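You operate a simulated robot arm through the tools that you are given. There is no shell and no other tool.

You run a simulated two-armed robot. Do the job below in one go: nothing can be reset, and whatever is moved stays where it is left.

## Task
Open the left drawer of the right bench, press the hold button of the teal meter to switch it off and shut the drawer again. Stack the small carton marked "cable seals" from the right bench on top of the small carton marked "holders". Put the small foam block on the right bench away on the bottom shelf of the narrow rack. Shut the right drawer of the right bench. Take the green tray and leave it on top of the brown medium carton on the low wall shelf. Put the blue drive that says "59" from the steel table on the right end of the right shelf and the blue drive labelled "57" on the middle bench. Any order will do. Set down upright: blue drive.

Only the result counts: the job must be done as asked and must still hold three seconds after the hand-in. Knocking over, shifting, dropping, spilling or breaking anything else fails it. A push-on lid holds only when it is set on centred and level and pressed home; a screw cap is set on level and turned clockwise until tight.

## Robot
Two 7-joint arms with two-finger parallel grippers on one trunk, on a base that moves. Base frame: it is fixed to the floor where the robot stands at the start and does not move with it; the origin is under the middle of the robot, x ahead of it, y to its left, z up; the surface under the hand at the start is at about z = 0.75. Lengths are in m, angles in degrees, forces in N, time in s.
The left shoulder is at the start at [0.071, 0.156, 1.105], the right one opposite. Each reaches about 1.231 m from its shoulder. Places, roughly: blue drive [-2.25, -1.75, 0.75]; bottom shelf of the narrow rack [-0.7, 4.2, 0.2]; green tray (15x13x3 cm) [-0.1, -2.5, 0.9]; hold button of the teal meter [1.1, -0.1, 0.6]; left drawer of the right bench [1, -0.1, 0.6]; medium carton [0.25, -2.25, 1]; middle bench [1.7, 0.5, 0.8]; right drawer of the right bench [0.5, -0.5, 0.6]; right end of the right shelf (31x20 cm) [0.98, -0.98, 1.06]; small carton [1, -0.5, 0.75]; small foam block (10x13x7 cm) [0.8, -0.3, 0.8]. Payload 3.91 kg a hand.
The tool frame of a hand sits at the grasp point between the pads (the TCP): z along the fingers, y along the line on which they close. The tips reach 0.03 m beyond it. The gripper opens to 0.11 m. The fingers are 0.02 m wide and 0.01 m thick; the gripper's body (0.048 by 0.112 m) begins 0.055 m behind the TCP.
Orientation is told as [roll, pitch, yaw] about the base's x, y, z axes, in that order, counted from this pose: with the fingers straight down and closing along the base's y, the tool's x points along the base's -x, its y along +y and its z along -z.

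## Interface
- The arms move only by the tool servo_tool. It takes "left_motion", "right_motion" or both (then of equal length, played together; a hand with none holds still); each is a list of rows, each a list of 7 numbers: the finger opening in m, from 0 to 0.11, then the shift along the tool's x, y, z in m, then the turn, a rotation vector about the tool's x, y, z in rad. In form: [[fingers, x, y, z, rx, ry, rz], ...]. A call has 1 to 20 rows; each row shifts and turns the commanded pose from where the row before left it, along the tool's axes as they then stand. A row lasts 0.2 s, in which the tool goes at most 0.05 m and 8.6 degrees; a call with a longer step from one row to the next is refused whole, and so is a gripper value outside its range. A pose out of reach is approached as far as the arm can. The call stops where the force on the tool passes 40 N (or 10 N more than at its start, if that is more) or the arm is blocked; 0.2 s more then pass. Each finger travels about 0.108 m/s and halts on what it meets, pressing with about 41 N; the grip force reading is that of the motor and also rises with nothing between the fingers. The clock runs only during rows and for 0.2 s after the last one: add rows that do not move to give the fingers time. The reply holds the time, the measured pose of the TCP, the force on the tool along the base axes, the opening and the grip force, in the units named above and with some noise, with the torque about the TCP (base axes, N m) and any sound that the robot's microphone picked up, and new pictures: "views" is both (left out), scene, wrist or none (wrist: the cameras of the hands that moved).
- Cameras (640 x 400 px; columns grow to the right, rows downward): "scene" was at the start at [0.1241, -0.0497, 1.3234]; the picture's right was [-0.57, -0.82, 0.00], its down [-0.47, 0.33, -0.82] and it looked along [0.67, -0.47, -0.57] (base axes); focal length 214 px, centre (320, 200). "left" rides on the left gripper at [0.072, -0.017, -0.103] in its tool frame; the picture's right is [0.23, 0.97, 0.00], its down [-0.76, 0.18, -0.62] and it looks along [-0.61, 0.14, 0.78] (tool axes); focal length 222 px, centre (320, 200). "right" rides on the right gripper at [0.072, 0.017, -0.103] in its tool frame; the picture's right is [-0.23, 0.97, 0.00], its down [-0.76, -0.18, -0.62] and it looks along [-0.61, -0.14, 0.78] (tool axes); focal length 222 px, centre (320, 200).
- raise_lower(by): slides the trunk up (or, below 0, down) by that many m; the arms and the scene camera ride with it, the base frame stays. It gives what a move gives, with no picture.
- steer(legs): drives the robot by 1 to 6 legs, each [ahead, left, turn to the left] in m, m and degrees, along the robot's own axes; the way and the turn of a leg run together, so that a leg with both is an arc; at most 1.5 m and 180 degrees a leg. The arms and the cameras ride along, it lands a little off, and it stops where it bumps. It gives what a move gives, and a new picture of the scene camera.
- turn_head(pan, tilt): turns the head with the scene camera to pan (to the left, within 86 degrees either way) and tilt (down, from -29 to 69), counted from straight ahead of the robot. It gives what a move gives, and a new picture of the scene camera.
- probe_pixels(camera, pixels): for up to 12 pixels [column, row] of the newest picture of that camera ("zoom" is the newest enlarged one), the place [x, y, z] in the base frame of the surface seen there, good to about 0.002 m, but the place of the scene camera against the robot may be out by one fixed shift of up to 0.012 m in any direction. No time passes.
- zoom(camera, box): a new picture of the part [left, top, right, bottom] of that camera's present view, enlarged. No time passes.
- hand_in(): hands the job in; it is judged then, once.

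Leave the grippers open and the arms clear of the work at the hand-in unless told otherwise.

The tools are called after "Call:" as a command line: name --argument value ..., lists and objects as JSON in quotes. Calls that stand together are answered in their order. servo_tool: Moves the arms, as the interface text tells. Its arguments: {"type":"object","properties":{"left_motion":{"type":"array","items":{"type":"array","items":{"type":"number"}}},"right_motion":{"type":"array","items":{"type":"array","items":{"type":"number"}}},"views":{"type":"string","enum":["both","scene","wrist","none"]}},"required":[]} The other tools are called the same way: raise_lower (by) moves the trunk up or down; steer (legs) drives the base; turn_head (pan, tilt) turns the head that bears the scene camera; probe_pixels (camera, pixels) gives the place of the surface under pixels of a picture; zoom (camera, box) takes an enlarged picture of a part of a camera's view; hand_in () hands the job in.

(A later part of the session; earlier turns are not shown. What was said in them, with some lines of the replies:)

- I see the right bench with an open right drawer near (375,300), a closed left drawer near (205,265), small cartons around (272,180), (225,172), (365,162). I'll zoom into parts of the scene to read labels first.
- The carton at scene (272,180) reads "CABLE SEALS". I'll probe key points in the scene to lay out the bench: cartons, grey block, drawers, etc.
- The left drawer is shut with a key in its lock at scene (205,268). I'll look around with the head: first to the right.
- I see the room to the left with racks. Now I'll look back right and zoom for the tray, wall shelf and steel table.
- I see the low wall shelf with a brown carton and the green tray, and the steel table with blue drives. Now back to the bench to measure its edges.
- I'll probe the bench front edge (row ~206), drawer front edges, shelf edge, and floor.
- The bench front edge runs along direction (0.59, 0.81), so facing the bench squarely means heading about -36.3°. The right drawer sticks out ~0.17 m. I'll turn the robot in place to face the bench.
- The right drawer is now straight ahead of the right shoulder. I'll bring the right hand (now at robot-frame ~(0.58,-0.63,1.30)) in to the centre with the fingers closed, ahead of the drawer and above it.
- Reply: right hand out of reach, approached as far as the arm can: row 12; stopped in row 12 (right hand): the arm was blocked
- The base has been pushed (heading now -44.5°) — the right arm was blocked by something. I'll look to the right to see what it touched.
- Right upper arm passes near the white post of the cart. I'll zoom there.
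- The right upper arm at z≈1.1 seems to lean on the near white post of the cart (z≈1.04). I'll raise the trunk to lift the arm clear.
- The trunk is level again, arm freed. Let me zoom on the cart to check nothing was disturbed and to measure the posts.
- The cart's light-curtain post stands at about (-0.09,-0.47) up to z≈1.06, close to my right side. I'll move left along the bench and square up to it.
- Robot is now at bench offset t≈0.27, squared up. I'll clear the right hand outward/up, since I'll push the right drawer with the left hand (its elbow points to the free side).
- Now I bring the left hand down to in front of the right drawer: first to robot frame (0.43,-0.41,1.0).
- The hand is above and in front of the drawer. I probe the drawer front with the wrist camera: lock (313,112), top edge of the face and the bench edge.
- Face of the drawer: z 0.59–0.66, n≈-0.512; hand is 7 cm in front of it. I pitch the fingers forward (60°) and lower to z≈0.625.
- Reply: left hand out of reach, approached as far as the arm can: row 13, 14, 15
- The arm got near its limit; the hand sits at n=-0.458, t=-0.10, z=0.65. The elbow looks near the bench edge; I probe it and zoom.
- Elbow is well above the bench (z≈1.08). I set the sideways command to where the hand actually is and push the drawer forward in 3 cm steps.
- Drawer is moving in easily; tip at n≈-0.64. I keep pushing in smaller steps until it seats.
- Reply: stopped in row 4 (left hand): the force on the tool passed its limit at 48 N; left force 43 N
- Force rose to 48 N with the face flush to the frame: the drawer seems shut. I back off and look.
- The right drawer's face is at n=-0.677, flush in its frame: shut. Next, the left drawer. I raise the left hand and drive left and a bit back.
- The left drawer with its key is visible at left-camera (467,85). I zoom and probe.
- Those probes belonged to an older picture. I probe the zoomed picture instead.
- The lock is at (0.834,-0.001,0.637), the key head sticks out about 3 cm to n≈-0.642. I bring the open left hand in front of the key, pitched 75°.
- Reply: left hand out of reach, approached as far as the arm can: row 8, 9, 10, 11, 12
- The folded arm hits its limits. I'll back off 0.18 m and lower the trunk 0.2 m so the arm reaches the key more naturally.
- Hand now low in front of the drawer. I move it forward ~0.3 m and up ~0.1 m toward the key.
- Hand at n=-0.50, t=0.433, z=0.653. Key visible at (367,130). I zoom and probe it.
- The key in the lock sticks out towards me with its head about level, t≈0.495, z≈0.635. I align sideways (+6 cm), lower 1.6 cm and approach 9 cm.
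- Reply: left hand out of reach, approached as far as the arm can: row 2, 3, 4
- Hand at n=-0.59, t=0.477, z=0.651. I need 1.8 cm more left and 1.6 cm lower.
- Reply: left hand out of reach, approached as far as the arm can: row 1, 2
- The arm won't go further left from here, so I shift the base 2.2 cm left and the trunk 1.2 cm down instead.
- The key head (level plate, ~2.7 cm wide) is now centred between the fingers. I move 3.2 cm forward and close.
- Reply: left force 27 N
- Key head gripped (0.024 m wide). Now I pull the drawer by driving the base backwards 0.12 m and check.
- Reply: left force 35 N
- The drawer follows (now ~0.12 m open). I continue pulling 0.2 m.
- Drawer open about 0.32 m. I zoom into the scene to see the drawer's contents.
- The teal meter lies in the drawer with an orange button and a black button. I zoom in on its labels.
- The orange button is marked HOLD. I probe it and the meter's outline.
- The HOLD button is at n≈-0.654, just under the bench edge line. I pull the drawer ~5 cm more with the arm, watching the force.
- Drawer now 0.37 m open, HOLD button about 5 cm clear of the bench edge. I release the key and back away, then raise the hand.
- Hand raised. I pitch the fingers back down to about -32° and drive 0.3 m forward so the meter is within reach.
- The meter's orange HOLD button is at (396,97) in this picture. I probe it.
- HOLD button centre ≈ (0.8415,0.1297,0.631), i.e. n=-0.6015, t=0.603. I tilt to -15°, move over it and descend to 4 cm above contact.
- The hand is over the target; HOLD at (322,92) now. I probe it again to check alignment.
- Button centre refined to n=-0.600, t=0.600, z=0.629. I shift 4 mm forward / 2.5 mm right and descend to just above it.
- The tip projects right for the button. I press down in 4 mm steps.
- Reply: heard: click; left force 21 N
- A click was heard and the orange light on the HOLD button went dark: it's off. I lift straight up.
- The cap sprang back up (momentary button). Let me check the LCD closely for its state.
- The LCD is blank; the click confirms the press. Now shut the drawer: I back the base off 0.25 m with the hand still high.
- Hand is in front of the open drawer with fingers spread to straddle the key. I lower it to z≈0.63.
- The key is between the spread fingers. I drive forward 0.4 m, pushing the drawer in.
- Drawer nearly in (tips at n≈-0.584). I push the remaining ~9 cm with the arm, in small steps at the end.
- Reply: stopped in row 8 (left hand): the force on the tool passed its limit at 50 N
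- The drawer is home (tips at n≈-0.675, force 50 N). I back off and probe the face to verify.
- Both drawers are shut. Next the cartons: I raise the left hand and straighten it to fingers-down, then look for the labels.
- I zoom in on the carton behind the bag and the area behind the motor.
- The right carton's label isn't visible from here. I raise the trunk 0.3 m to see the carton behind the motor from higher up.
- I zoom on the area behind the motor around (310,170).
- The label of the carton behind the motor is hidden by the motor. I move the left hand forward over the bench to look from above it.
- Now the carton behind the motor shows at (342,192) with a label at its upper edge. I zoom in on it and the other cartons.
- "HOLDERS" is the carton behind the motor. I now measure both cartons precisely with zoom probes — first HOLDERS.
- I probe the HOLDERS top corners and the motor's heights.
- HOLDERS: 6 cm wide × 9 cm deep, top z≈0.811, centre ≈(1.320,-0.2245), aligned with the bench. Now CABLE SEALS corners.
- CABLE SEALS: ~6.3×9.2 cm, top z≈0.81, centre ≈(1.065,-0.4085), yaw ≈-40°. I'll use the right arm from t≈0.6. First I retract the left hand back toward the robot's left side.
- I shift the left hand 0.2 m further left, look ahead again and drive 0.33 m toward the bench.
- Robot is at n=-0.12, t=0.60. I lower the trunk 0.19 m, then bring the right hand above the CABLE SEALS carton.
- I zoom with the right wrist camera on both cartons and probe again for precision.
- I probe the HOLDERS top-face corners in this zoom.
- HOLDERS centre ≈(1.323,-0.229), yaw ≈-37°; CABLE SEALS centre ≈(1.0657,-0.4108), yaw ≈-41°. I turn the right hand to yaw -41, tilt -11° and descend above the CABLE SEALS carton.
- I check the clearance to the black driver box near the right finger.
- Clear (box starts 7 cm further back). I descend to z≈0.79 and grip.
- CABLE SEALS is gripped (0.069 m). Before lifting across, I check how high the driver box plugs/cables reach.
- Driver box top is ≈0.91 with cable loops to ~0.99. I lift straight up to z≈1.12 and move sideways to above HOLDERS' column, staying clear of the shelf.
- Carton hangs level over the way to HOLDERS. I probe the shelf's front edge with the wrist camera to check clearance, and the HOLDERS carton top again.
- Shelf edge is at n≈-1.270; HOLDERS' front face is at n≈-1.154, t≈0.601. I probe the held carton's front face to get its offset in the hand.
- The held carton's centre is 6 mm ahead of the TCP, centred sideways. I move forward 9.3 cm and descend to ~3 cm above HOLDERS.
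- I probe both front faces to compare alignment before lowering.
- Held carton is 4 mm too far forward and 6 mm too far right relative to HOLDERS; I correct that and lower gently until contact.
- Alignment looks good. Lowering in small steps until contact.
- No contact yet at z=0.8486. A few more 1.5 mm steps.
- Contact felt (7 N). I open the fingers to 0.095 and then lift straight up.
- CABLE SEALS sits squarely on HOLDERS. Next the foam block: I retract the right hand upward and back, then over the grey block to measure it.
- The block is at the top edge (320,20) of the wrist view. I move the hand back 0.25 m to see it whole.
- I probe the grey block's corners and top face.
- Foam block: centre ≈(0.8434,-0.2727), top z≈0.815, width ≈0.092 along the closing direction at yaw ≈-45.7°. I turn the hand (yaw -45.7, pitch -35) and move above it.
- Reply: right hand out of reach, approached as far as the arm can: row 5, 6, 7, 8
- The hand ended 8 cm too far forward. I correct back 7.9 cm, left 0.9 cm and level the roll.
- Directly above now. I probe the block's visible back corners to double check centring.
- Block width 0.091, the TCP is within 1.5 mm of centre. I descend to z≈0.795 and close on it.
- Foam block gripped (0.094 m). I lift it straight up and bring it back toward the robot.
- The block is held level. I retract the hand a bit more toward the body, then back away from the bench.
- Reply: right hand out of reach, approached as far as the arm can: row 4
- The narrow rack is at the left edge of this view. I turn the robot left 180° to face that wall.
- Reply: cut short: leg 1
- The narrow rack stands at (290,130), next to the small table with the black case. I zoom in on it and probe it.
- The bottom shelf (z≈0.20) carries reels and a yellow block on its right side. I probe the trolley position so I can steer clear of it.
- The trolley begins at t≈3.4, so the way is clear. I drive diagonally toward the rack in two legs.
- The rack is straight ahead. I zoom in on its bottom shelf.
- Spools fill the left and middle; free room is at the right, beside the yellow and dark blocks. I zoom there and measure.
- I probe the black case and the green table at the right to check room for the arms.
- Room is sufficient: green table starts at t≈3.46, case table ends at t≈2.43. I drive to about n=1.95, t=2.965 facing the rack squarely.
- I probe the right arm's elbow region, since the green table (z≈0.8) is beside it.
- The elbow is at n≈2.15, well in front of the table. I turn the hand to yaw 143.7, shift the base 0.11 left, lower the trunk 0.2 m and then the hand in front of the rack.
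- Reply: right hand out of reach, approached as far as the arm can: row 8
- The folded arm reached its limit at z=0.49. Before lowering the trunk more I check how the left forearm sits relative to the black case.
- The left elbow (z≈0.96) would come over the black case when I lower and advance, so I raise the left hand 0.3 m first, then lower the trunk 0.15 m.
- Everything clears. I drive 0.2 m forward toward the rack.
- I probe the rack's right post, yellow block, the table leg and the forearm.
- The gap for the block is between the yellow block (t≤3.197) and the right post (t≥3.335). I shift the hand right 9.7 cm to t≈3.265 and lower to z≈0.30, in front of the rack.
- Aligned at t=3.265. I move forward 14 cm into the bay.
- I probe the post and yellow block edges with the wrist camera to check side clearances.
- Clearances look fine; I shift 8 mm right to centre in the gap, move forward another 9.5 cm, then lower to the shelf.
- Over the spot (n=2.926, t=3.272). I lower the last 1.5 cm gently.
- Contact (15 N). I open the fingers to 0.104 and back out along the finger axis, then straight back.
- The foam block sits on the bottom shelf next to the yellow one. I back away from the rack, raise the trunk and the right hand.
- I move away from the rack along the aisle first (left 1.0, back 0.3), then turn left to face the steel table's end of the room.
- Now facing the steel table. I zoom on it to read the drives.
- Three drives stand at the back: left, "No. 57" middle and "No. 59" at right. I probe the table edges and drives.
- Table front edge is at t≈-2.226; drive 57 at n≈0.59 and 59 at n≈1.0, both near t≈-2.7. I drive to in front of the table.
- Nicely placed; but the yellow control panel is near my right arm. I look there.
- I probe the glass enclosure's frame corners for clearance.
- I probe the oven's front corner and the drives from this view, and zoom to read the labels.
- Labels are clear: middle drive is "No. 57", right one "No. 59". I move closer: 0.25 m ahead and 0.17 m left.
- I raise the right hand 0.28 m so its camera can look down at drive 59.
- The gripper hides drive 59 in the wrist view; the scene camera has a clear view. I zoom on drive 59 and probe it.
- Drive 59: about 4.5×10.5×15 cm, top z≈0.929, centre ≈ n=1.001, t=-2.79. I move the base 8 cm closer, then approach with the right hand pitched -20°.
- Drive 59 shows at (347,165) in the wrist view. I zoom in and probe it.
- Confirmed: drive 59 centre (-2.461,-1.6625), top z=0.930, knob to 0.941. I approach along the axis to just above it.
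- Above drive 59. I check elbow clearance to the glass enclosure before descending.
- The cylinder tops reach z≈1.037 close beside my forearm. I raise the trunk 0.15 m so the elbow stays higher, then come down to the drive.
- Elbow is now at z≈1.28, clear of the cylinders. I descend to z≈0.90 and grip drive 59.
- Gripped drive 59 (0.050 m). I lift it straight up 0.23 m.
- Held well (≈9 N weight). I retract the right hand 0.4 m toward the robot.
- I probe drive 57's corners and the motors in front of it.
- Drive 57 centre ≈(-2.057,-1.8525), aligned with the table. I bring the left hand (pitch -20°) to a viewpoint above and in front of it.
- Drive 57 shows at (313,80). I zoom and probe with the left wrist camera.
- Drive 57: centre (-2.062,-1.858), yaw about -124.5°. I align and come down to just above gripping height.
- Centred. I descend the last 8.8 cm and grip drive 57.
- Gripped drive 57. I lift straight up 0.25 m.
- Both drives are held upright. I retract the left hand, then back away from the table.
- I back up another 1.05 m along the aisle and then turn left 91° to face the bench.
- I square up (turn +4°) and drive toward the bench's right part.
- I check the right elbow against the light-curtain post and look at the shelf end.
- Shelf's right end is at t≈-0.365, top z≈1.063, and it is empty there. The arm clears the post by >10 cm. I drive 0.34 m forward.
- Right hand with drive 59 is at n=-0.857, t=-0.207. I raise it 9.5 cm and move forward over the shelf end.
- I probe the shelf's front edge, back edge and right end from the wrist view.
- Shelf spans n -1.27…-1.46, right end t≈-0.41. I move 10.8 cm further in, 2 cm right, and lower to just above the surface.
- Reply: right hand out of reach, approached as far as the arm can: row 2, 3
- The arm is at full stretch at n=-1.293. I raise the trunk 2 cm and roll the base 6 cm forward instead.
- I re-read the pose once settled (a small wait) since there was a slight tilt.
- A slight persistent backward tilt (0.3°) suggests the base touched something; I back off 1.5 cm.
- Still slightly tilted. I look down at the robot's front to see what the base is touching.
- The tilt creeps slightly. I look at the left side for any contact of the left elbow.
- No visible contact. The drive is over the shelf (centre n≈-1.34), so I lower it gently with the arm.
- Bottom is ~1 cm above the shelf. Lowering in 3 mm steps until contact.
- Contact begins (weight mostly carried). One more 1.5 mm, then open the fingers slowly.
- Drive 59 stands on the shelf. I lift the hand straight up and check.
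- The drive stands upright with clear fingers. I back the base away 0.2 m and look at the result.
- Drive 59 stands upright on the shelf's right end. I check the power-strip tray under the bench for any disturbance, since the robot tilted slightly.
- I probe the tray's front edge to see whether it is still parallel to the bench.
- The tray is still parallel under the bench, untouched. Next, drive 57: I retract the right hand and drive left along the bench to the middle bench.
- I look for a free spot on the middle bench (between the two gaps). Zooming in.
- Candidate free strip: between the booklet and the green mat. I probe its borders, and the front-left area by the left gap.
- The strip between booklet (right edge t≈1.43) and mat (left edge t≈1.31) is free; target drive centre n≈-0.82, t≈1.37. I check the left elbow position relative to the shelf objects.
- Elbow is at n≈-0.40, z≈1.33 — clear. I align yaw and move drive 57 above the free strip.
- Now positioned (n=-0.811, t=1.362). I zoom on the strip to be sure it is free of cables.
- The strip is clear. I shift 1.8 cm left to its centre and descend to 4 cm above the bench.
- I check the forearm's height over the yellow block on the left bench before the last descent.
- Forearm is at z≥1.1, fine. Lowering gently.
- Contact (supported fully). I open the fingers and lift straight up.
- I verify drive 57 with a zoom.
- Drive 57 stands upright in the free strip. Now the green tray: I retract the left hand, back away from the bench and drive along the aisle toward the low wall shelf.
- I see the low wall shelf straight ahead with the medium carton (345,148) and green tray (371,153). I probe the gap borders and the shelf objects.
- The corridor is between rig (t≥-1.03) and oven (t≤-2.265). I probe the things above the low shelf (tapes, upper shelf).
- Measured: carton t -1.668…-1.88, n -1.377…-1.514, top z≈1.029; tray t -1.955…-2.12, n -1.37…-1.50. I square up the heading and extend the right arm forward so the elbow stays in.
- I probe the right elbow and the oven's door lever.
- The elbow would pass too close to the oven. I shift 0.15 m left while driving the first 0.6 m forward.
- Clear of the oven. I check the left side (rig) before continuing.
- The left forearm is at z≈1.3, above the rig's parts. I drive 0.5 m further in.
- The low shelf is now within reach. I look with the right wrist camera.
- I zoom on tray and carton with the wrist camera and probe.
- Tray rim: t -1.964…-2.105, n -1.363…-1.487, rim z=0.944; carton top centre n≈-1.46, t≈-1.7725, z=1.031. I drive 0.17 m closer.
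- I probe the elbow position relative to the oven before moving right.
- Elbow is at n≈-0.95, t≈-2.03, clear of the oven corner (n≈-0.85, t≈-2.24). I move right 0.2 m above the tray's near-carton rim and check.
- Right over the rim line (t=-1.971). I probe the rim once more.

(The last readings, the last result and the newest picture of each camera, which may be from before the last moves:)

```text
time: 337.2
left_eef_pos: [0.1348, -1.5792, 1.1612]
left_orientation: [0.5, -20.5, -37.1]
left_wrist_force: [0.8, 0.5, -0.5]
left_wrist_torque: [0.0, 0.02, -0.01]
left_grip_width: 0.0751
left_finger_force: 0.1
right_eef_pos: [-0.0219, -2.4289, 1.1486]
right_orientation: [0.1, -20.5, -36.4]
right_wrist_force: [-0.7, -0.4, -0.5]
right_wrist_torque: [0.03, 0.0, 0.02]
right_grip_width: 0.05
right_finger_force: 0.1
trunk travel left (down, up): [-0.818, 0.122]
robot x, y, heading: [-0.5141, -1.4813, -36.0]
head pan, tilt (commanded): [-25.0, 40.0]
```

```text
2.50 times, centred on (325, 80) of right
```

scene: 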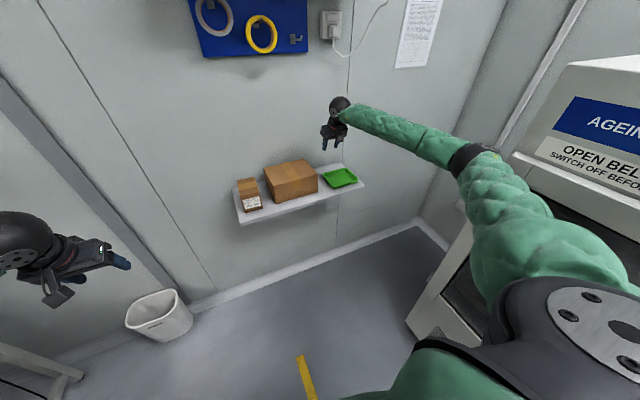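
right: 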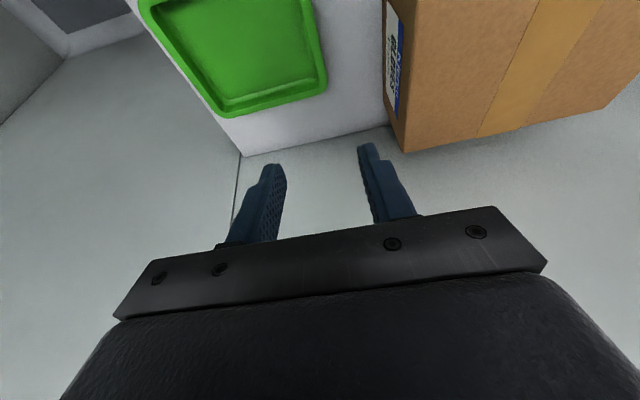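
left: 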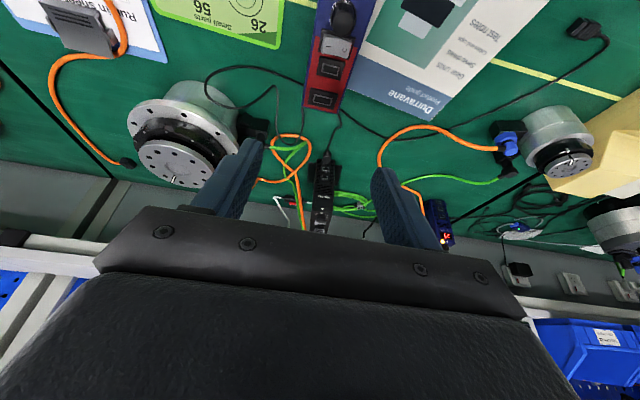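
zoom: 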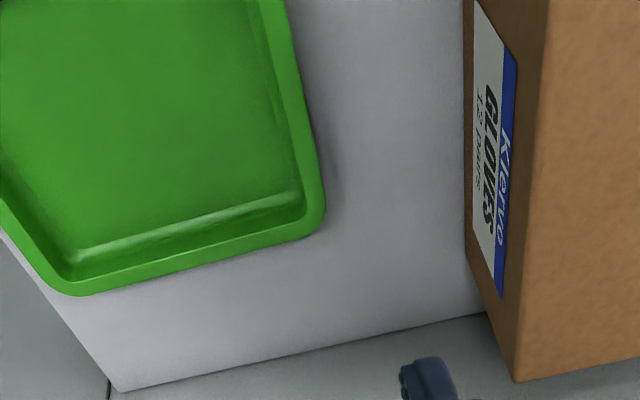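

The rim lip spans t -1.958…-1.969. I shift 4 mm left and descend with the fingers straddling the rim.

Call:
servo_tool --right_motion '[[0.05, 0, 0.004, 0, 0, 0, 0], [0.05, 0.01645, 0, 0.044, 0, 0, 0], [0.05, 0.01645, 0, 0.044, 0, 0, 0], [0.05, 0.01645, 0, 0.044, 0, 0, 0], [0.05, 0.0088, 0, 0.0234, 0, 0, 0]]' --views "both"

Call:
zoom --camera "scene" --box '[240, 100, 400, 220]'

```text
time: 338.4
left_eef_pos: [0.1333, -1.5789, 1.1619]
left_orientation: [0.6, -20.5, -37.1]
left_wrist_force: [0.7, -0.7, -1.0]
left_wrist_torque: [0.03, -0.01, -0.03]
left_grip_width: 0.075
left_finger_force: 0.1
right_eef_pos: [-0.0171, -2.4287, 0.9811]
right_orientation: [0.1, -20.5, -36.4]
right_wrist_force: [-0.3, 0.3, 0.2]
right_wrist_torque: [-0.02, -0.01, -0.02]
right_grip_width: 0.05
right_finger_force: 0.0
trunk travel left (down, up): [-0.818, 0.122]
robot x, y, heading: [-0.5136, -1.4825, -35.8]
head pan, tilt (commanded): [-25.0, 40.0]
```

scene: 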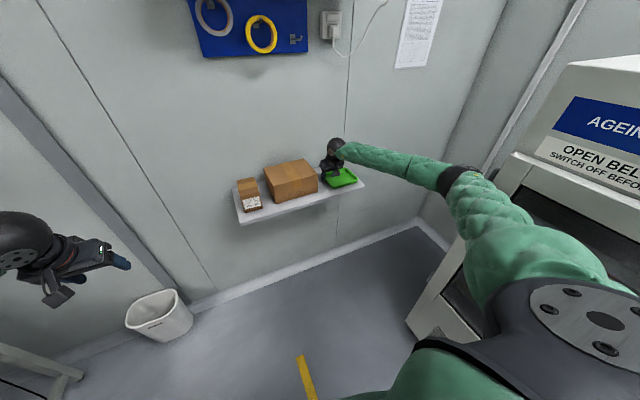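
right: 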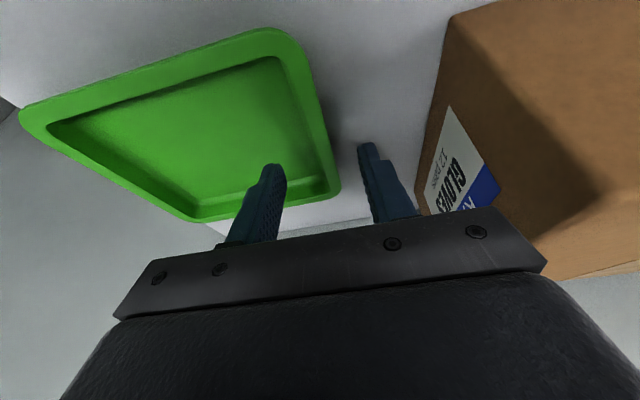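

```text
3.33 times, centred on (320, 160) of scene
```

zoom: 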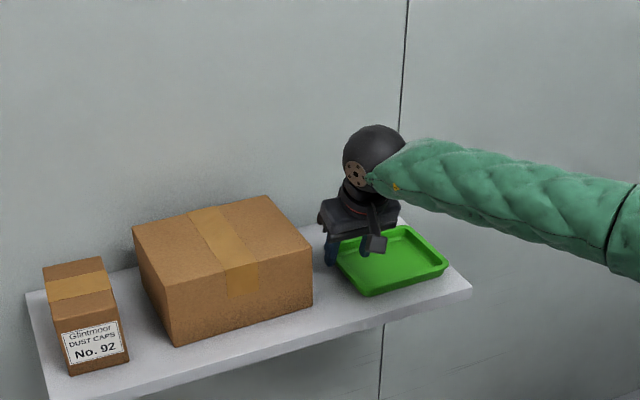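

The fingers straddle the rim. I go down 2 cm more and close.

Call:
servo_tool --right_motion '[[0.05, 0.0044, 0, 0.0117, 0, 0, 0], [0.05, 0.0028, 0, 0.0075, 0, 0, 0], [0.02, 0, 0, 0, 0, 0, 0], [0.0, 0, 0, 0, 0, 0, 0], [0.0, 0, 0, 0, 0, 0, 0], [0.0, 0, 0, 0, 0, 0, 0]]' --views "both"

Call:
zoom --camera "scene" --box '[240, 100, 400, 220]'

```text
time: 339.8
left_eef_pos: [0.1345, -1.5783, 1.1627]
left_orientation: [0.6, -20.6, -37.2]
left_wrist_force: [0.8, 0.5, -0.4]
left_wrist_torque: [0.02, 0.01, 0.0]
left_grip_width: 0.0747
left_finger_force: 0.1
right_eef_pos: [-0.0184, -2.426, 0.962]
right_orientation: [-0.1, -20.5, -36.4]
right_wrist_force: [1.0, -1.6, 2.6]
right_wrist_torque: [-0.04, -0.01, -0.02]
right_grip_width: 0.0031
right_finger_force: 40.4
trunk travel left (down, up): [-0.818, 0.122]
robot x, y, heading: [-0.5138, -1.4838, -36.0]
head pan, tilt (commanded): [-25.0, 40.0]
```

scene: 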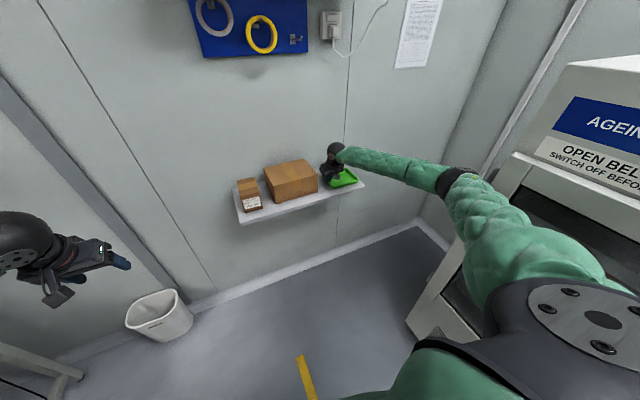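
right: 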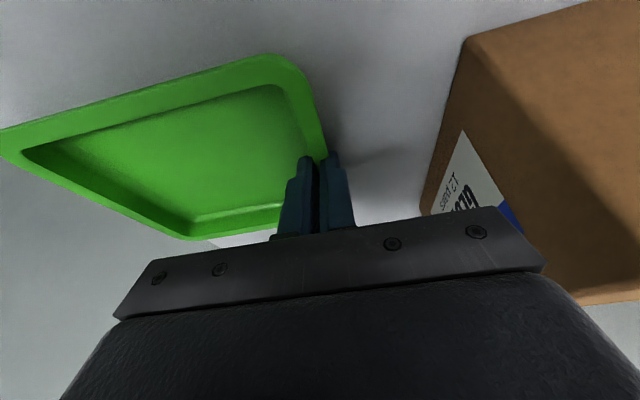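

```text
3.33 times, centred on (320, 160) of scene
```

zoom: 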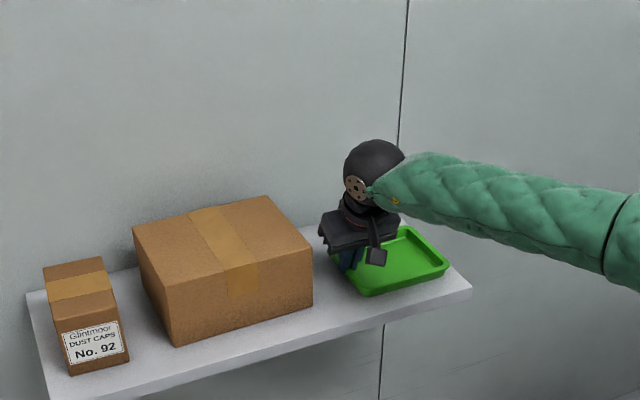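

The thin wall is pinched (3 mm). I lift slowly 3 cm and check that the tray follows.

Call:
servo_tool --right_motion '[[0.0, -0.0035, 0, -0.0094, 0, 0, 0], [0.0, -0.007, 0, -0.0187, 0, 0, 0], [0.0, 0, 0, 0, 0, 0, 0]]' --views "both"

Call:
zoom --camera "scene" --box '[240, 100, 400, 220]'

```text
time: 340.6
left_eef_pos: [0.1345, -1.5772, 1.1612]
left_orientation: [0.7, -20.6, -37.1]
left_wrist_force: [-0.9, -0.5, -0.4]
left_wrist_torque: [0.02, 0.0, -0.04]
left_grip_width: 0.0747
left_finger_force: 0.1
right_eef_pos: [-0.0166, -2.4245, 0.9906]
right_orientation: [0.0, -20.5, -36.4]
right_wrist_force: [-0.5, 0.8, -1.1]
right_wrist_torque: [0.04, -0.04, -0.03]
right_grip_width: 0.003
right_finger_force: 40.7
trunk travel left (down, up): [-0.818, 0.122]
robot x, y, heading: [-0.5155, -1.4824, -36.0]
head pan, tilt (commanded): [-25.0, 40.0]
```

scene: 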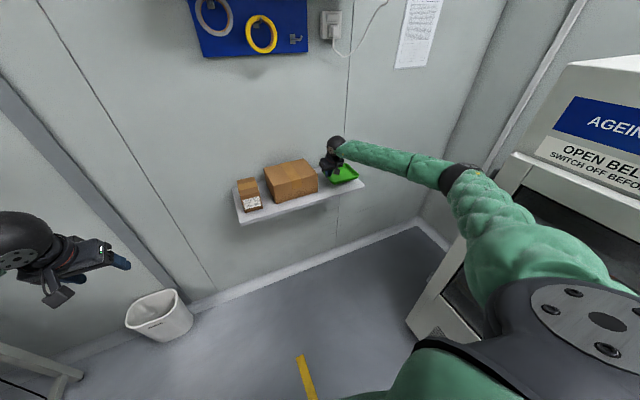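
right: 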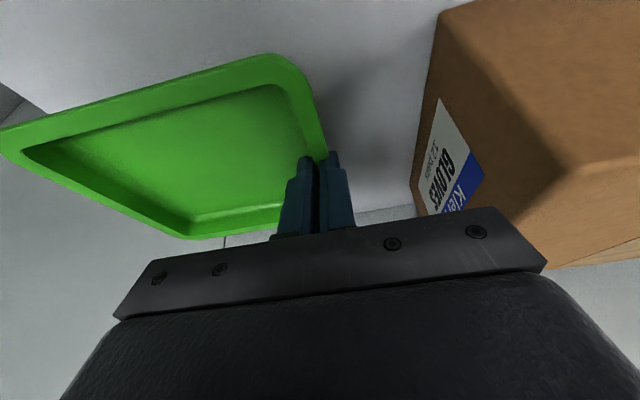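

```text
3.33 times, centred on (320, 160) of scene
```

zoom: 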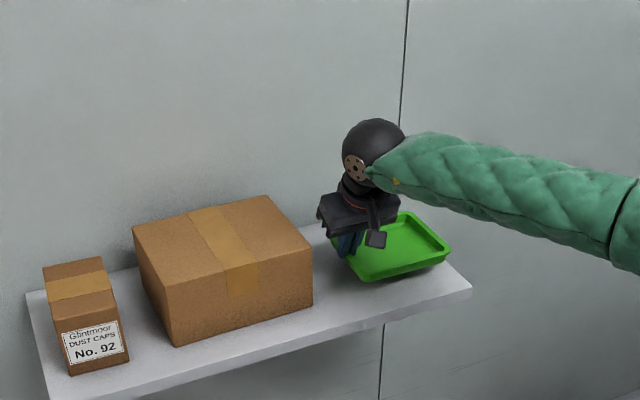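

The tray is lifted level. I raise it above the carton top, then move it left over the carton.

Call:
servo_tool --right_motion '[[0.0, -0.0131, 0, -0.0351, 0, 0, 0], [0.0, -0.0131, 0, -0.0351, 0, 0, 0], [0.0, -0.0131, 0, -0.0351, 0, 0, 0], [0.0, -0.0131, 0, -0.0351, 0, 0, 0], [0.0, 0, 0.0433, 0, 0, 0, 0], [0.0, 0, 0.0433, 0, 0, 0, 0], [0.0, 0, 0.0433, 0, 0, 0, 0], [0.0, 0, 0.0433, 0, 0, 0, 0], [0.0, 0, 0.0433, 0, 0, 0, 0], [0.0, 0, 0.0433, 0, 0, 0, 0], [0.0, -0.0286, 0, 0.0107, 0, 0, 0], [0.0, 0, 0, 0, 0, 0, 0]]' --views "both"

Call:
zoom --camera "scene" --box '[220, 90, 380, 220]'

```text
time: 343.2
left_eef_pos: [0.133, -1.5787, 1.1624]
left_orientation: [0.5, -20.6, -37.1]
left_wrist_force: [0.6, 0.0, 0.6]
left_wrist_torque: [0.01, 0.03, -0.03]
left_grip_width: 0.0749
left_finger_force: 0.0
right_eef_pos: [0.1577, -2.2349, 1.1397]
right_orientation: [0.1, -20.5, -36.5]
right_wrist_force: [0.6, 0.2, -0.2]
right_wrist_torque: [0.07, -0.03, 0.01]
right_grip_width: 0.003
right_finger_force: 41.0
trunk travel left (down, up): [-0.818, 0.122]
robot x, y, heading: [-0.516, -1.4836, -35.9]
head pan, tilt (commanded): [-25.0, 40.0]
```

scene: 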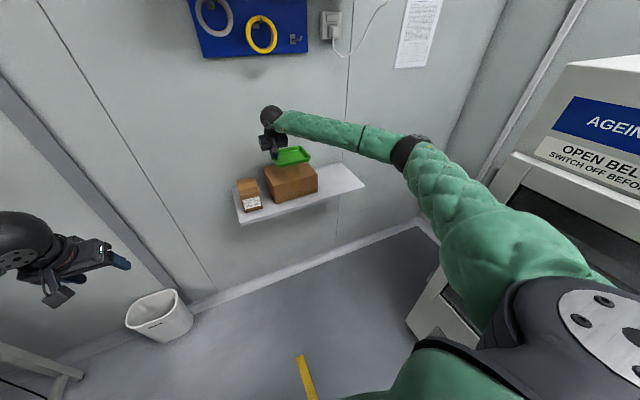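
right: 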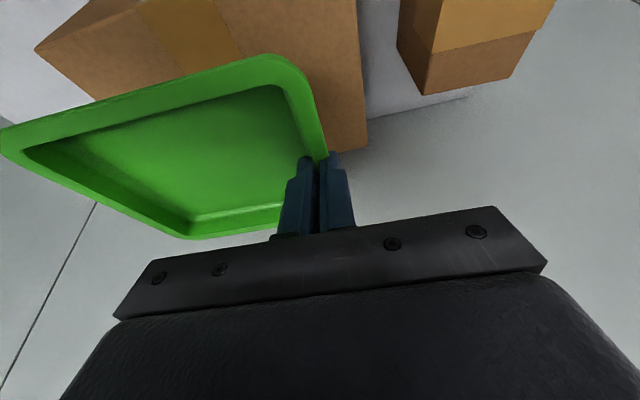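

```text
3.08 times, centred on (300, 155) of scene
```

zoom: 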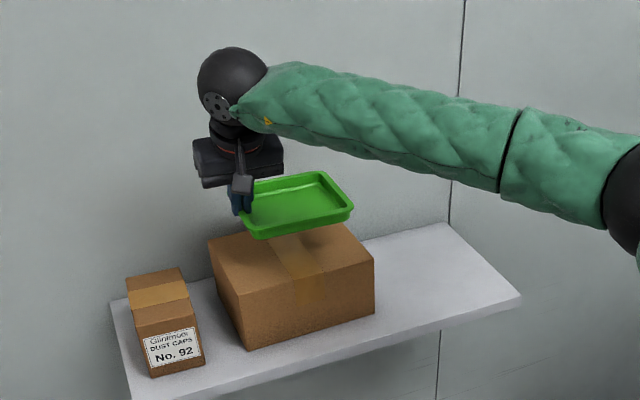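

Over the carton: TCP n=-1.450, t=-1.708 as planned. I lower to just above the carton top.

Call:
servo_tool --right_motion '[[0.0, 0.014, 0.003, 0.0375, 0, 0, 0], [0.0, 0.0053, 0, 0.0141, 0, 0, 0], [0.0, 0.0014, 0, 0.0037, 0, 0, 0], [0.0, 0, 0, 0, 0, 0, 0]]' --views "both"

Call:
zoom --camera "scene" --box '[220, 90, 380, 220]'

```text
time: 344.2
left_eef_pos: [0.1341, -1.5774, 1.1613]
left_orientation: [0.6, -20.7, -37.1]
left_wrist_force: [-0.8, -1.3, 0.8]
left_wrist_torque: [0.01, 0.02, -0.01]
left_grip_width: 0.0749
left_finger_force: 0.1
right_eef_pos: [0.1641, -2.234, 1.0815]
right_orientation: [0.1, -20.5, -36.4]
right_wrist_force: [-0.3, 0.5, -0.4]
right_wrist_torque: [0.05, -0.02, 0.02]
right_grip_width: 0.003
right_finger_force: 41.3
trunk travel left (down, up): [-0.818, 0.122]
robot x, y, heading: [-0.5152, -1.4805, -36.0]
head pan, tilt (commanded): [-25.0, 40.0]
```

scene: 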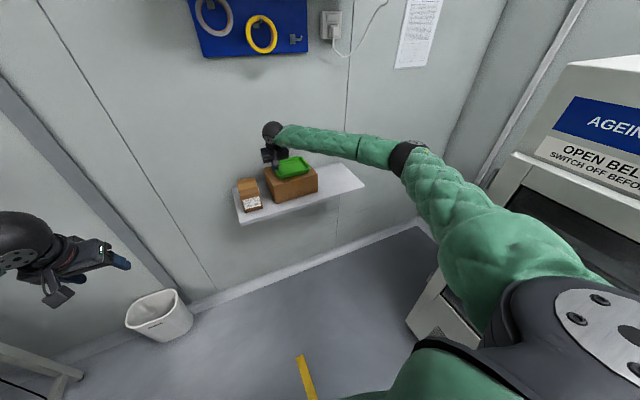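
right: 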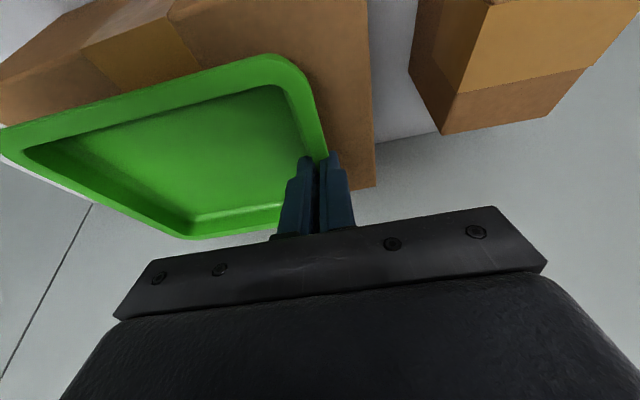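

```text
3.08 times, centred on (300, 155) of scene
```

zoom: 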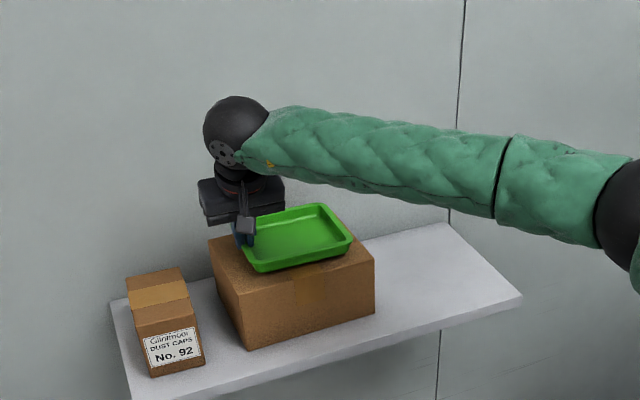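

I verify the tray's rim position over the carton with probes.

Call:
probe_pixels --camera "right" --pixels '[[190, 234], [20, 150], [285, 60], [320, 140], [372, 183], [370, 100], [150, 200], [10, 70]]'

```text
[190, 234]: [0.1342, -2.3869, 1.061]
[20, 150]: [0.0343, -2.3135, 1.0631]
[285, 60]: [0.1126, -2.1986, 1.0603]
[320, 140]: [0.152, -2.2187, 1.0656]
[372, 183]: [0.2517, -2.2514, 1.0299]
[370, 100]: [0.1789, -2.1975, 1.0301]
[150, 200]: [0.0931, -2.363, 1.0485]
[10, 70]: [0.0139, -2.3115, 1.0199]
```

The tray lies fully within the carton's top. Lowering the last centimetre gently.

Call:
servo_tool --right_motion '[[0.0, 0.0018, 0, 0.0047, 0, 0, 0], [0.0, 0.001, 0, 0.0028, 0, 0, 0], [0.0, 0, 0, 0, 0, 0, 0]]' --views "none"

```text
time: 345.0
left_eef_pos: [0.1349, -1.5764, 1.162]
left_orientation: [0.6, -20.6, -37.1]
left_wrist_force: [-0.6, 0.1, -0.2]
left_wrist_torque: [0.02, -0.01, 0.0]
left_grip_width: 0.0751
left_finger_force: 0.1
right_eef_pos: [0.1628, -2.2348, 1.0764]
right_orientation: [0.0, -20.5, -36.4]
right_wrist_force: [0.5, -0.7, 0.3]
right_wrist_torque: [0.04, -0.07, -0.03]
right_grip_width: 0.0032
right_finger_force: 40.8
trunk travel left (down, up): [-0.818, 0.122]
robot x, y, heading: [-0.5151, -1.4842, -36.0]
head pan, tilt (commanded): [-25.0, 40.0]
```

Call:
servo_tool --right_motion '[[0.0, 0.0007, 0, 0.0019, 0, 0, 0], [0.0, 0.0007, 0, 0.0019, 0, 0, 0], [0.0, 0, 0, 0, 0, 0, 0]]' --views "wrist"

```text
time: 345.8
left_eef_pos: [0.1344, -1.5777, 1.1622]
left_orientation: [0.4, -20.6, -37.1]
left_wrist_force: [0.1, 0.9, 0.4]
left_wrist_torque: [-0.02, -0.04, -0.01]
left_grip_width: 0.075
left_finger_force: 0.0
right_eef_pos: [0.163, -2.2338, 1.0724]
right_orientation: [0.1, -20.5, -36.4]
right_wrist_force: [2.2, -1.5, 9.9]
right_wrist_torque: [0.12, 0.2, 0.03]
right_grip_width: 0.0027
right_finger_force: 41.2
trunk travel left (down, up): [-0.818, 0.122]
robot x, y, heading: [-0.5148, -1.4807, -36.1]
head pan, tilt (commanded): [-25.0, 40.0]
```

right: 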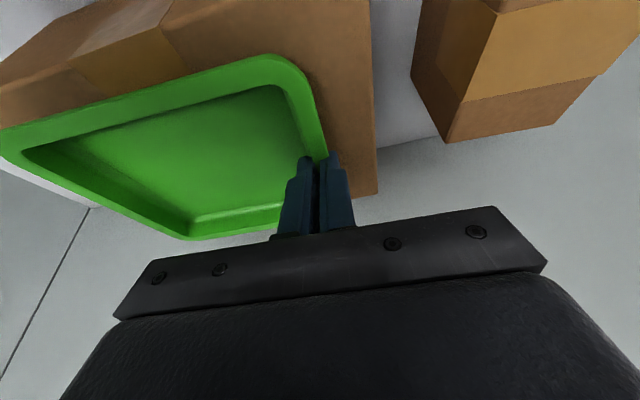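

Contact (10 N). I open the fingers and lift straight up.

Call:
servo_tool --right_motion '[[0.02, 0, 0, 0, 0, 0, 0], [0.04, 0, 0, 0, 0, 0, 0], [0.04, 0, 0, 0, 0, 0, 0], [0.04, -0.0035, 0, -0.0094, 0, 0, 0], [0.04, -0.007, 0, -0.0187, 0, 0, 0], [0.04, -0.0157, 0, -0.0422, 0, 0, 0], [0.04, -0.0157, 0, -0.0422, 0, 0, 0], [0.04, -0.0157, 0, -0.0422, 0, 0, 0]]' --views "both"

Call:
zoom --camera "scene" --box '[220, 90, 380, 220]'

```text
time: 347.6
left_eef_pos: [0.1336, -1.577, 1.1623]
left_orientation: [0.5, -20.6, -37.1]
left_wrist_force: [-0.4, 0.7, -0.4]
left_wrist_torque: [-0.02, 0.0, 0.0]
left_grip_width: 0.0753
left_finger_force: 0.1
right_eef_pos: [0.1611, -2.2323, 1.2355]
right_orientation: [0.0, -20.5, -36.4]
right_wrist_force: [-0.5, 0.7, 0.3]
right_wrist_torque: [-0.03, -0.01, 0.0]
right_grip_width: 0.0399
right_finger_force: 0.0
trunk travel left (down, up): [-0.818, 0.122]
robot x, y, heading: [-0.5143, -1.4832, -35.6]
head pan, tilt (commanded): [-25.0, 40.0]
```

scene: 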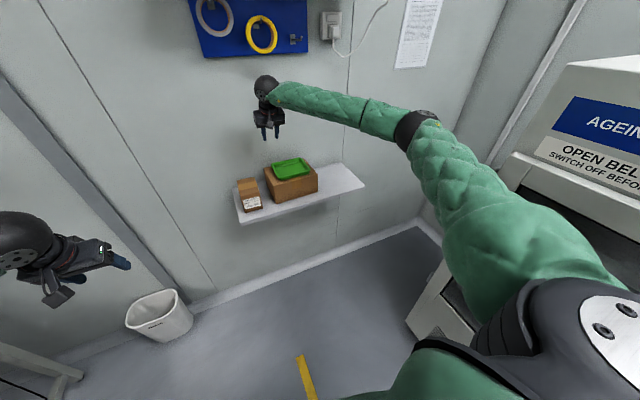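
right: 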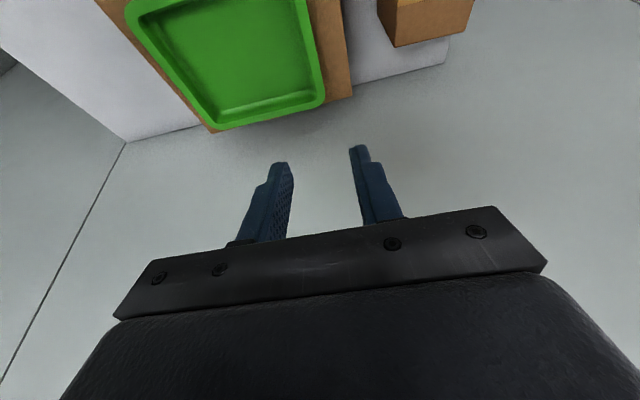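

```text
3.08 times, centred on (300, 155) of scene
```

zoom: 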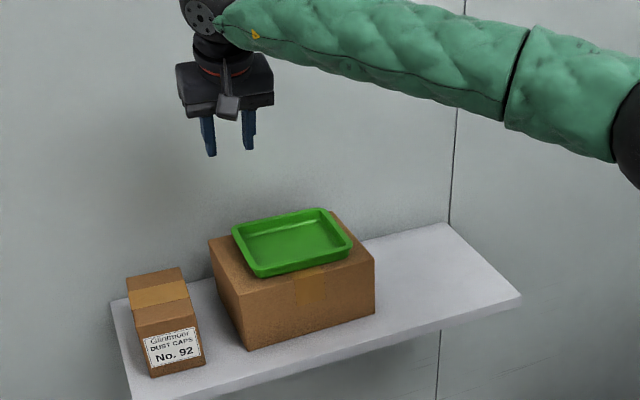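

The tray sits on the brown medium carton. I back straight out of the corridor the way I came.

Call:
steer --legs '[[-0.65, 0, 0], [-0.65, 0, 0]]'

Call:
turn_head --pan 10 --tilt 25

```text
time: 354.4
left_eef_pos: [-0.9153, -0.8232, 1.1625]
left_orientation: [0.6, -20.6, -36.8]
left_wrist_force: [-0.3, -0.3, 0.3]
left_wrist_torque: [0.0, 0.01, 0.0]
left_grip_width: 0.0751
left_finger_force: 0.0
right_eef_pos: [-0.8835, -1.477, 1.2332]
right_orientation: [0.0, -20.5, -36.0]
right_wrist_force: [0.3, -0.3, 0.5]
right_wrist_torque: [0.02, 0.02, -0.02]
right_grip_width: 0.04
right_finger_force: 0.1
trunk travel left (down, up): [-0.818, 0.122]
robot x, y, heading: [-1.5662, -0.7377, -35.5]
head pan, tilt (commanded): [-25.0, 40.0]
```

scene: 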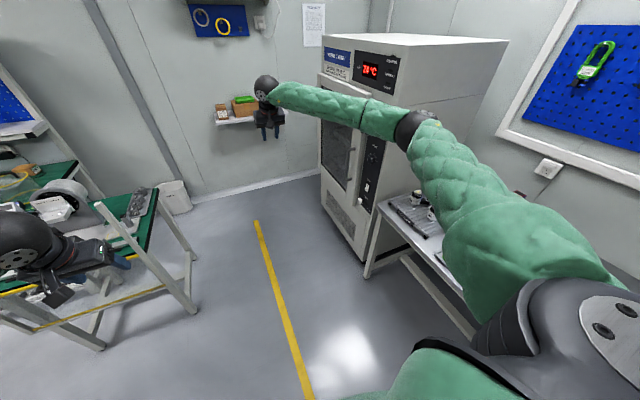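

```text
time: 355.4
left_eef_pos: [-0.916, -0.8236, 1.1623]
left_orientation: [0.6, -20.7, -36.9]
left_wrist_force: [-0.3, 0.7, 0.2]
left_wrist_torque: [0.0, 0.0, -0.01]
left_grip_width: 0.0753
left_finger_force: 0.1
right_eef_pos: [-0.8842, -1.4768, 1.2337]
right_orientation: [0.0, -20.6, -36.1]
right_wrist_force: [-0.3, 0.4, 0.2]
right_wrist_torque: [-0.02, -0.01, -0.01]
right_grip_width: 0.0401
right_finger_force: 0.0
trunk travel left (down, up): [-0.818, 0.122]
robot x, y, heading: [-1.5633, -0.7329, -35.7]
head pan, tilt (commanded): [10.0, 25.0]
```

scene: 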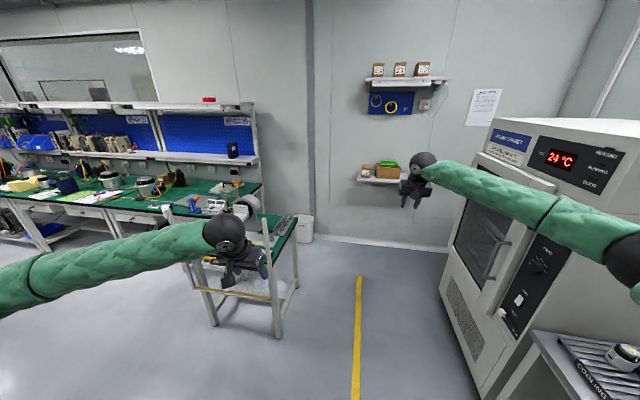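

I back off a little more and drive along the aisle to re-inspect the bench, opening both grippers.

Call:
servo_tool --right_motion '[[0.11, 0.0375, 0, -0.014, 0, 0, 0], [0.11, 0.0375, 0, -0.014, 0, 0, 0], [0.11, 0.0375, 0, -0.014, 0, 0, 0], [0.11, 0.0375, 0, -0.014, 0, 0, 0], [0.11, 0.0375, 0, -0.014, 0, 0, 0], [0.11, 0.0375, 0, -0.014, 0, 0, 0], [0.11, 0.0375, 0, -0.014, 0, 0, 0]]' --left_motion '[[0.11, 0, 0, 0, 0, 0, 0], [0.11, 0, 0, 0, 0, 0, 0], [0.11, 0, 0, 0, 0, 0, 0], [0.11, 0, 0, 0, 0, 0, 0], [0.11, 0, 0, 0, 0, 0, 0], [0.11, 0, 0, 0, 0, 0, 0], [0.11, 0, 0, 0, 0, 0, 0]]' --views "none"

Call:
steer --legs '[[-0.25, 0, 0], [0, 1.4, 0], [0, 0.5, 0]]'

Call:
turn_head --pan 0 --tilt 35

```text
time: 357.0
left_eef_pos: [-0.9165, -0.823, 1.1632]
left_orientation: [0.5, -20.7, -36.7]
left_wrist_force: [0.0, -0.3, 0.3]
left_wrist_torque: [-0.02, -0.04, -0.01]
left_grip_width: 0.1102
left_finger_force: 0.1
right_eef_pos: [-1.1101, -1.3117, 1.2371]
right_orientation: [0.2, -20.6, -35.9]
right_wrist_force: [-0.2, 0.5, -0.2]
right_wrist_torque: [0.01, 0.0, 0.0]
right_grip_width: 0.1101
right_finger_force: 0.2
trunk travel left (down, up): [-0.818, 0.122]
robot x, y, heading: [-1.5646, -0.7361, -35.6]
head pan, tilt (commanded): [10.0, 25.0]
```

```text
time: 367.9
left_eef_pos: [-0.0618, 0.9283, 1.1622]
left_orientation: [0.6, -20.6, -34.2]
left_wrist_force: [0.8, -0.6, -0.1]
left_wrist_torque: [0.0, 0.0, -0.01]
left_grip_width: 0.11
left_finger_force: 0.0
right_eef_pos: [-0.2327, 0.4307, 1.2361]
right_orientation: [-0.1, -20.4, -33.5]
right_wrist_force: [-0.4, 0.3, -0.4]
right_wrist_torque: [0.03, -0.02, 0.01]
right_grip_width: 0.1097
right_finger_force: 0.0
trunk travel left (down, up): [-0.818, 0.122]
robot x, y, heading: [-0.712, 0.9908, -32.9]
head pan, tilt (commanded): [10.0, 25.0]
```

scene: 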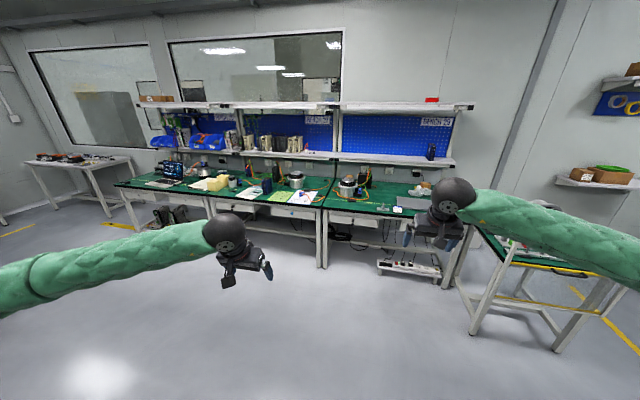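

```text
time: 368.7
left_eef_pos: [-0.0614, 0.9296, 1.1621]
left_orientation: [0.5, -20.6, -34.2]
left_wrist_force: [0.5, -0.6, 0.2]
left_wrist_torque: [0.0, 0.02, 0.06]
left_grip_width: 0.11
left_finger_force: 0.0
right_eef_pos: [-0.2313, 0.4323, 1.2361]
right_orientation: [-0.1, -20.5, -33.4]
right_wrist_force: [-0.2, 0.2, 0.2]
right_wrist_torque: [0.0, 0.02, 0.01]
right_grip_width: 0.1098
right_finger_force: 0.1
trunk travel left (down, up): [-0.818, 0.122]
robot x, y, heading: [-0.7183, 0.9901, -32.7]
head pan, tilt (commanded): [0.0, 35.0]
```

scene: 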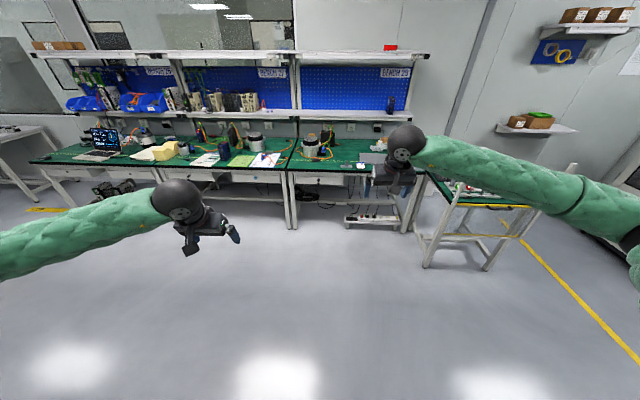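

I zoom for a final inspection of the right bench, shelf and drawers, and the middle bench.

Call:
zoom --camera "scene" --box '[280, 120, 400, 220]'

Call:
zoom --camera "scene" --box '[180, 80, 300, 190]'

Call:
zoom --camera "scene" --box '[360, 80, 440, 130]'

Call:
zoom --camera "scene" --box '[400, 150, 600, 280]'

```text
4.00 times, centred on (340, 170) of scene
```

zoom: 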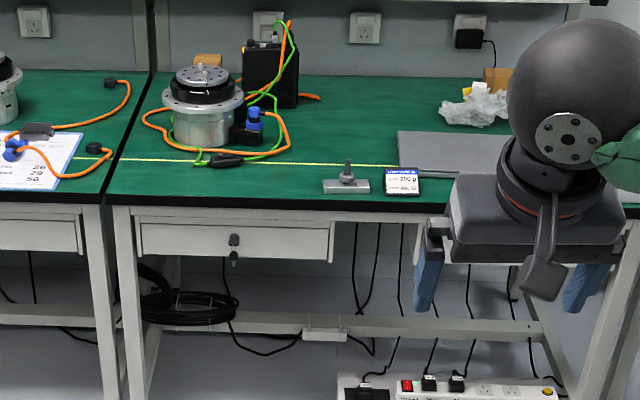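

```text
3.64 times, centred on (240, 135) of scene
```

zoom: 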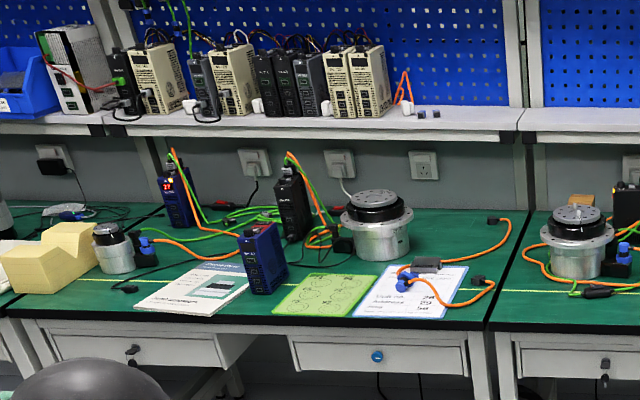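

```text
8.00 times, centred on (400, 105) of scene
```

zoom: 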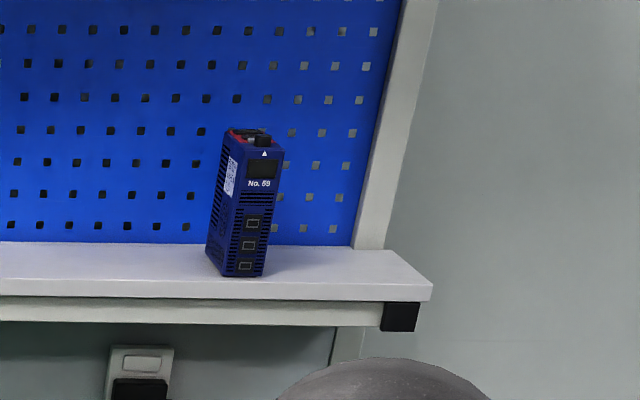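

```text
3.08 times, centred on (500, 215) of scene
```

zoom: 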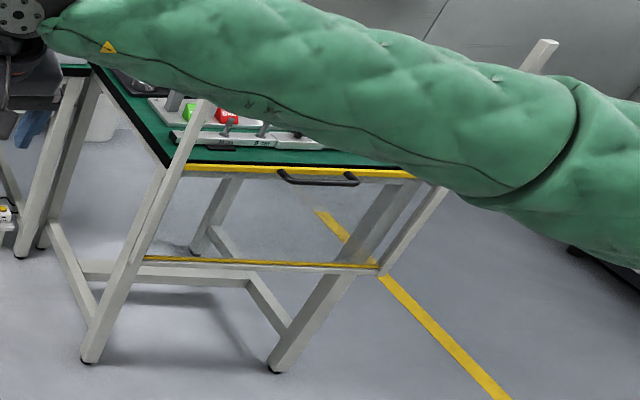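

All good so far; my right hand hides the right drawer. I raise it 0.2 m and look.

Call:
servo_tool --right_motion '[[0.11, -0.0157, 0.01, -0.0422, 0, 0, 0], [0.11, -0.0157, 0.01, -0.0422, 0, 0, 0], [0.11, -0.0157, 0.01, -0.0422, 0, 0, 0], [0.11, -0.0157, 0.01, -0.0422, 0, 0, 0], [0.11, -0.0157, 0.01, -0.0422, 0, 0, 0]]' --views "scene"

Call:
zoom --camera "scene" --box '[320, 150, 430, 220]'

Call:
zoom --camera "scene" --box '[290, 120, 350, 165]'

```text
time: 369.9
left_eef_pos: [-0.0618, 0.9294, 1.1621]
left_orientation: [0.5, -20.6, -34.2]
left_wrist_force: [-0.1, -0.5, -0.2]
left_wrist_torque: [0.0, -0.02, 0.04]
left_grip_width: 0.1099
left_finger_force: 0.1
right_eef_pos: [-0.2022, 0.4765, 1.4597]
right_orientation: [0.0, -20.5, -33.4]
right_wrist_force: [0.3, 0.2, 0.7]
right_wrist_torque: [0.0, 0.02, -0.01]
right_grip_width: 0.1099
right_finger_force: 0.0
trunk travel left (down, up): [-0.818, 0.122]
robot x, y, heading: [-0.7151, 0.9901, -33.2]
head pan, tilt (commanded): [0.0, 35.0]
```

scene: 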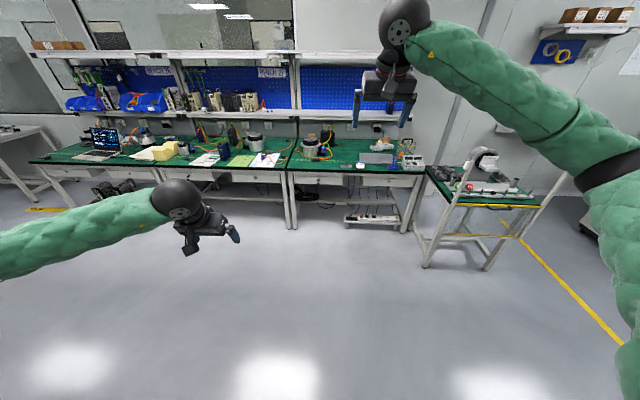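

```text
5.71 times, centred on (375, 185) of scene
```

zoom: 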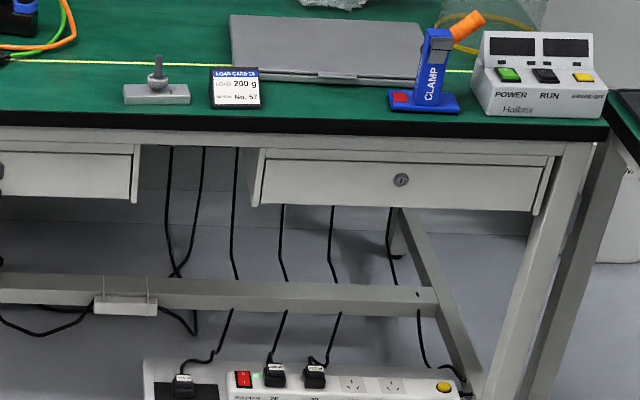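

```text
8.89 times, centred on (320, 142) of scene
```

zoom: 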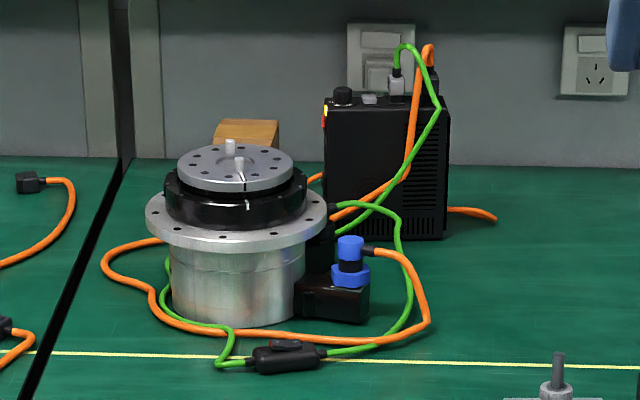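

Everything checks out: both drawers are shut, CABLE SEALS sits on HOLDERS, and the foam block is on the rack's bottom shelf. The tray is on the medium carton, and drives 59 and 57 stand upright in place. The HOLD press gave one click, though the LCD looked blank both before and after it. The grippers are open and the arms are clear, so I hand in.

Call:
hand_in

```text
The job is handed in.
```

I did every part of the job and handed it in. The one result I couldn't confirm by eye is whether the teal meter is off.

| Task | Result |
|---|---|
| Teal meter | I opened the left drawer by its key and pressed HOLD once. I heard one click, but the display was blank before and after. I then shut the drawer. |
| Cartons | "Cable seals" sits squarely on top of "holders", behind the motor on the right bench. |
| Foam block | It is on the bottom shelf of the narrow rack, to the right of the yellow block. |
| Right drawer | It is shut flush with its frame. |
| Green tray | It rests fully within the top of the brown medium carton on the low wall shelf. |
| Drive 59 | It stands upright near the right end of the right shelf. |
| Drive 57 | It stands upright on the middle bench, between the booklet and the green mat. |

Early on, my right arm leaned on the light-curtain post of the test rig to the right of the bench, and that pushed the robot's base a few centimetres. I lifted the arm off, and nothing looked knocked over or moved afterwards.

From about the time I placed drive 59, the robot showed a backward tilt of roughly half a degree that I could not explain. I found nothing touched or shifted because of it.
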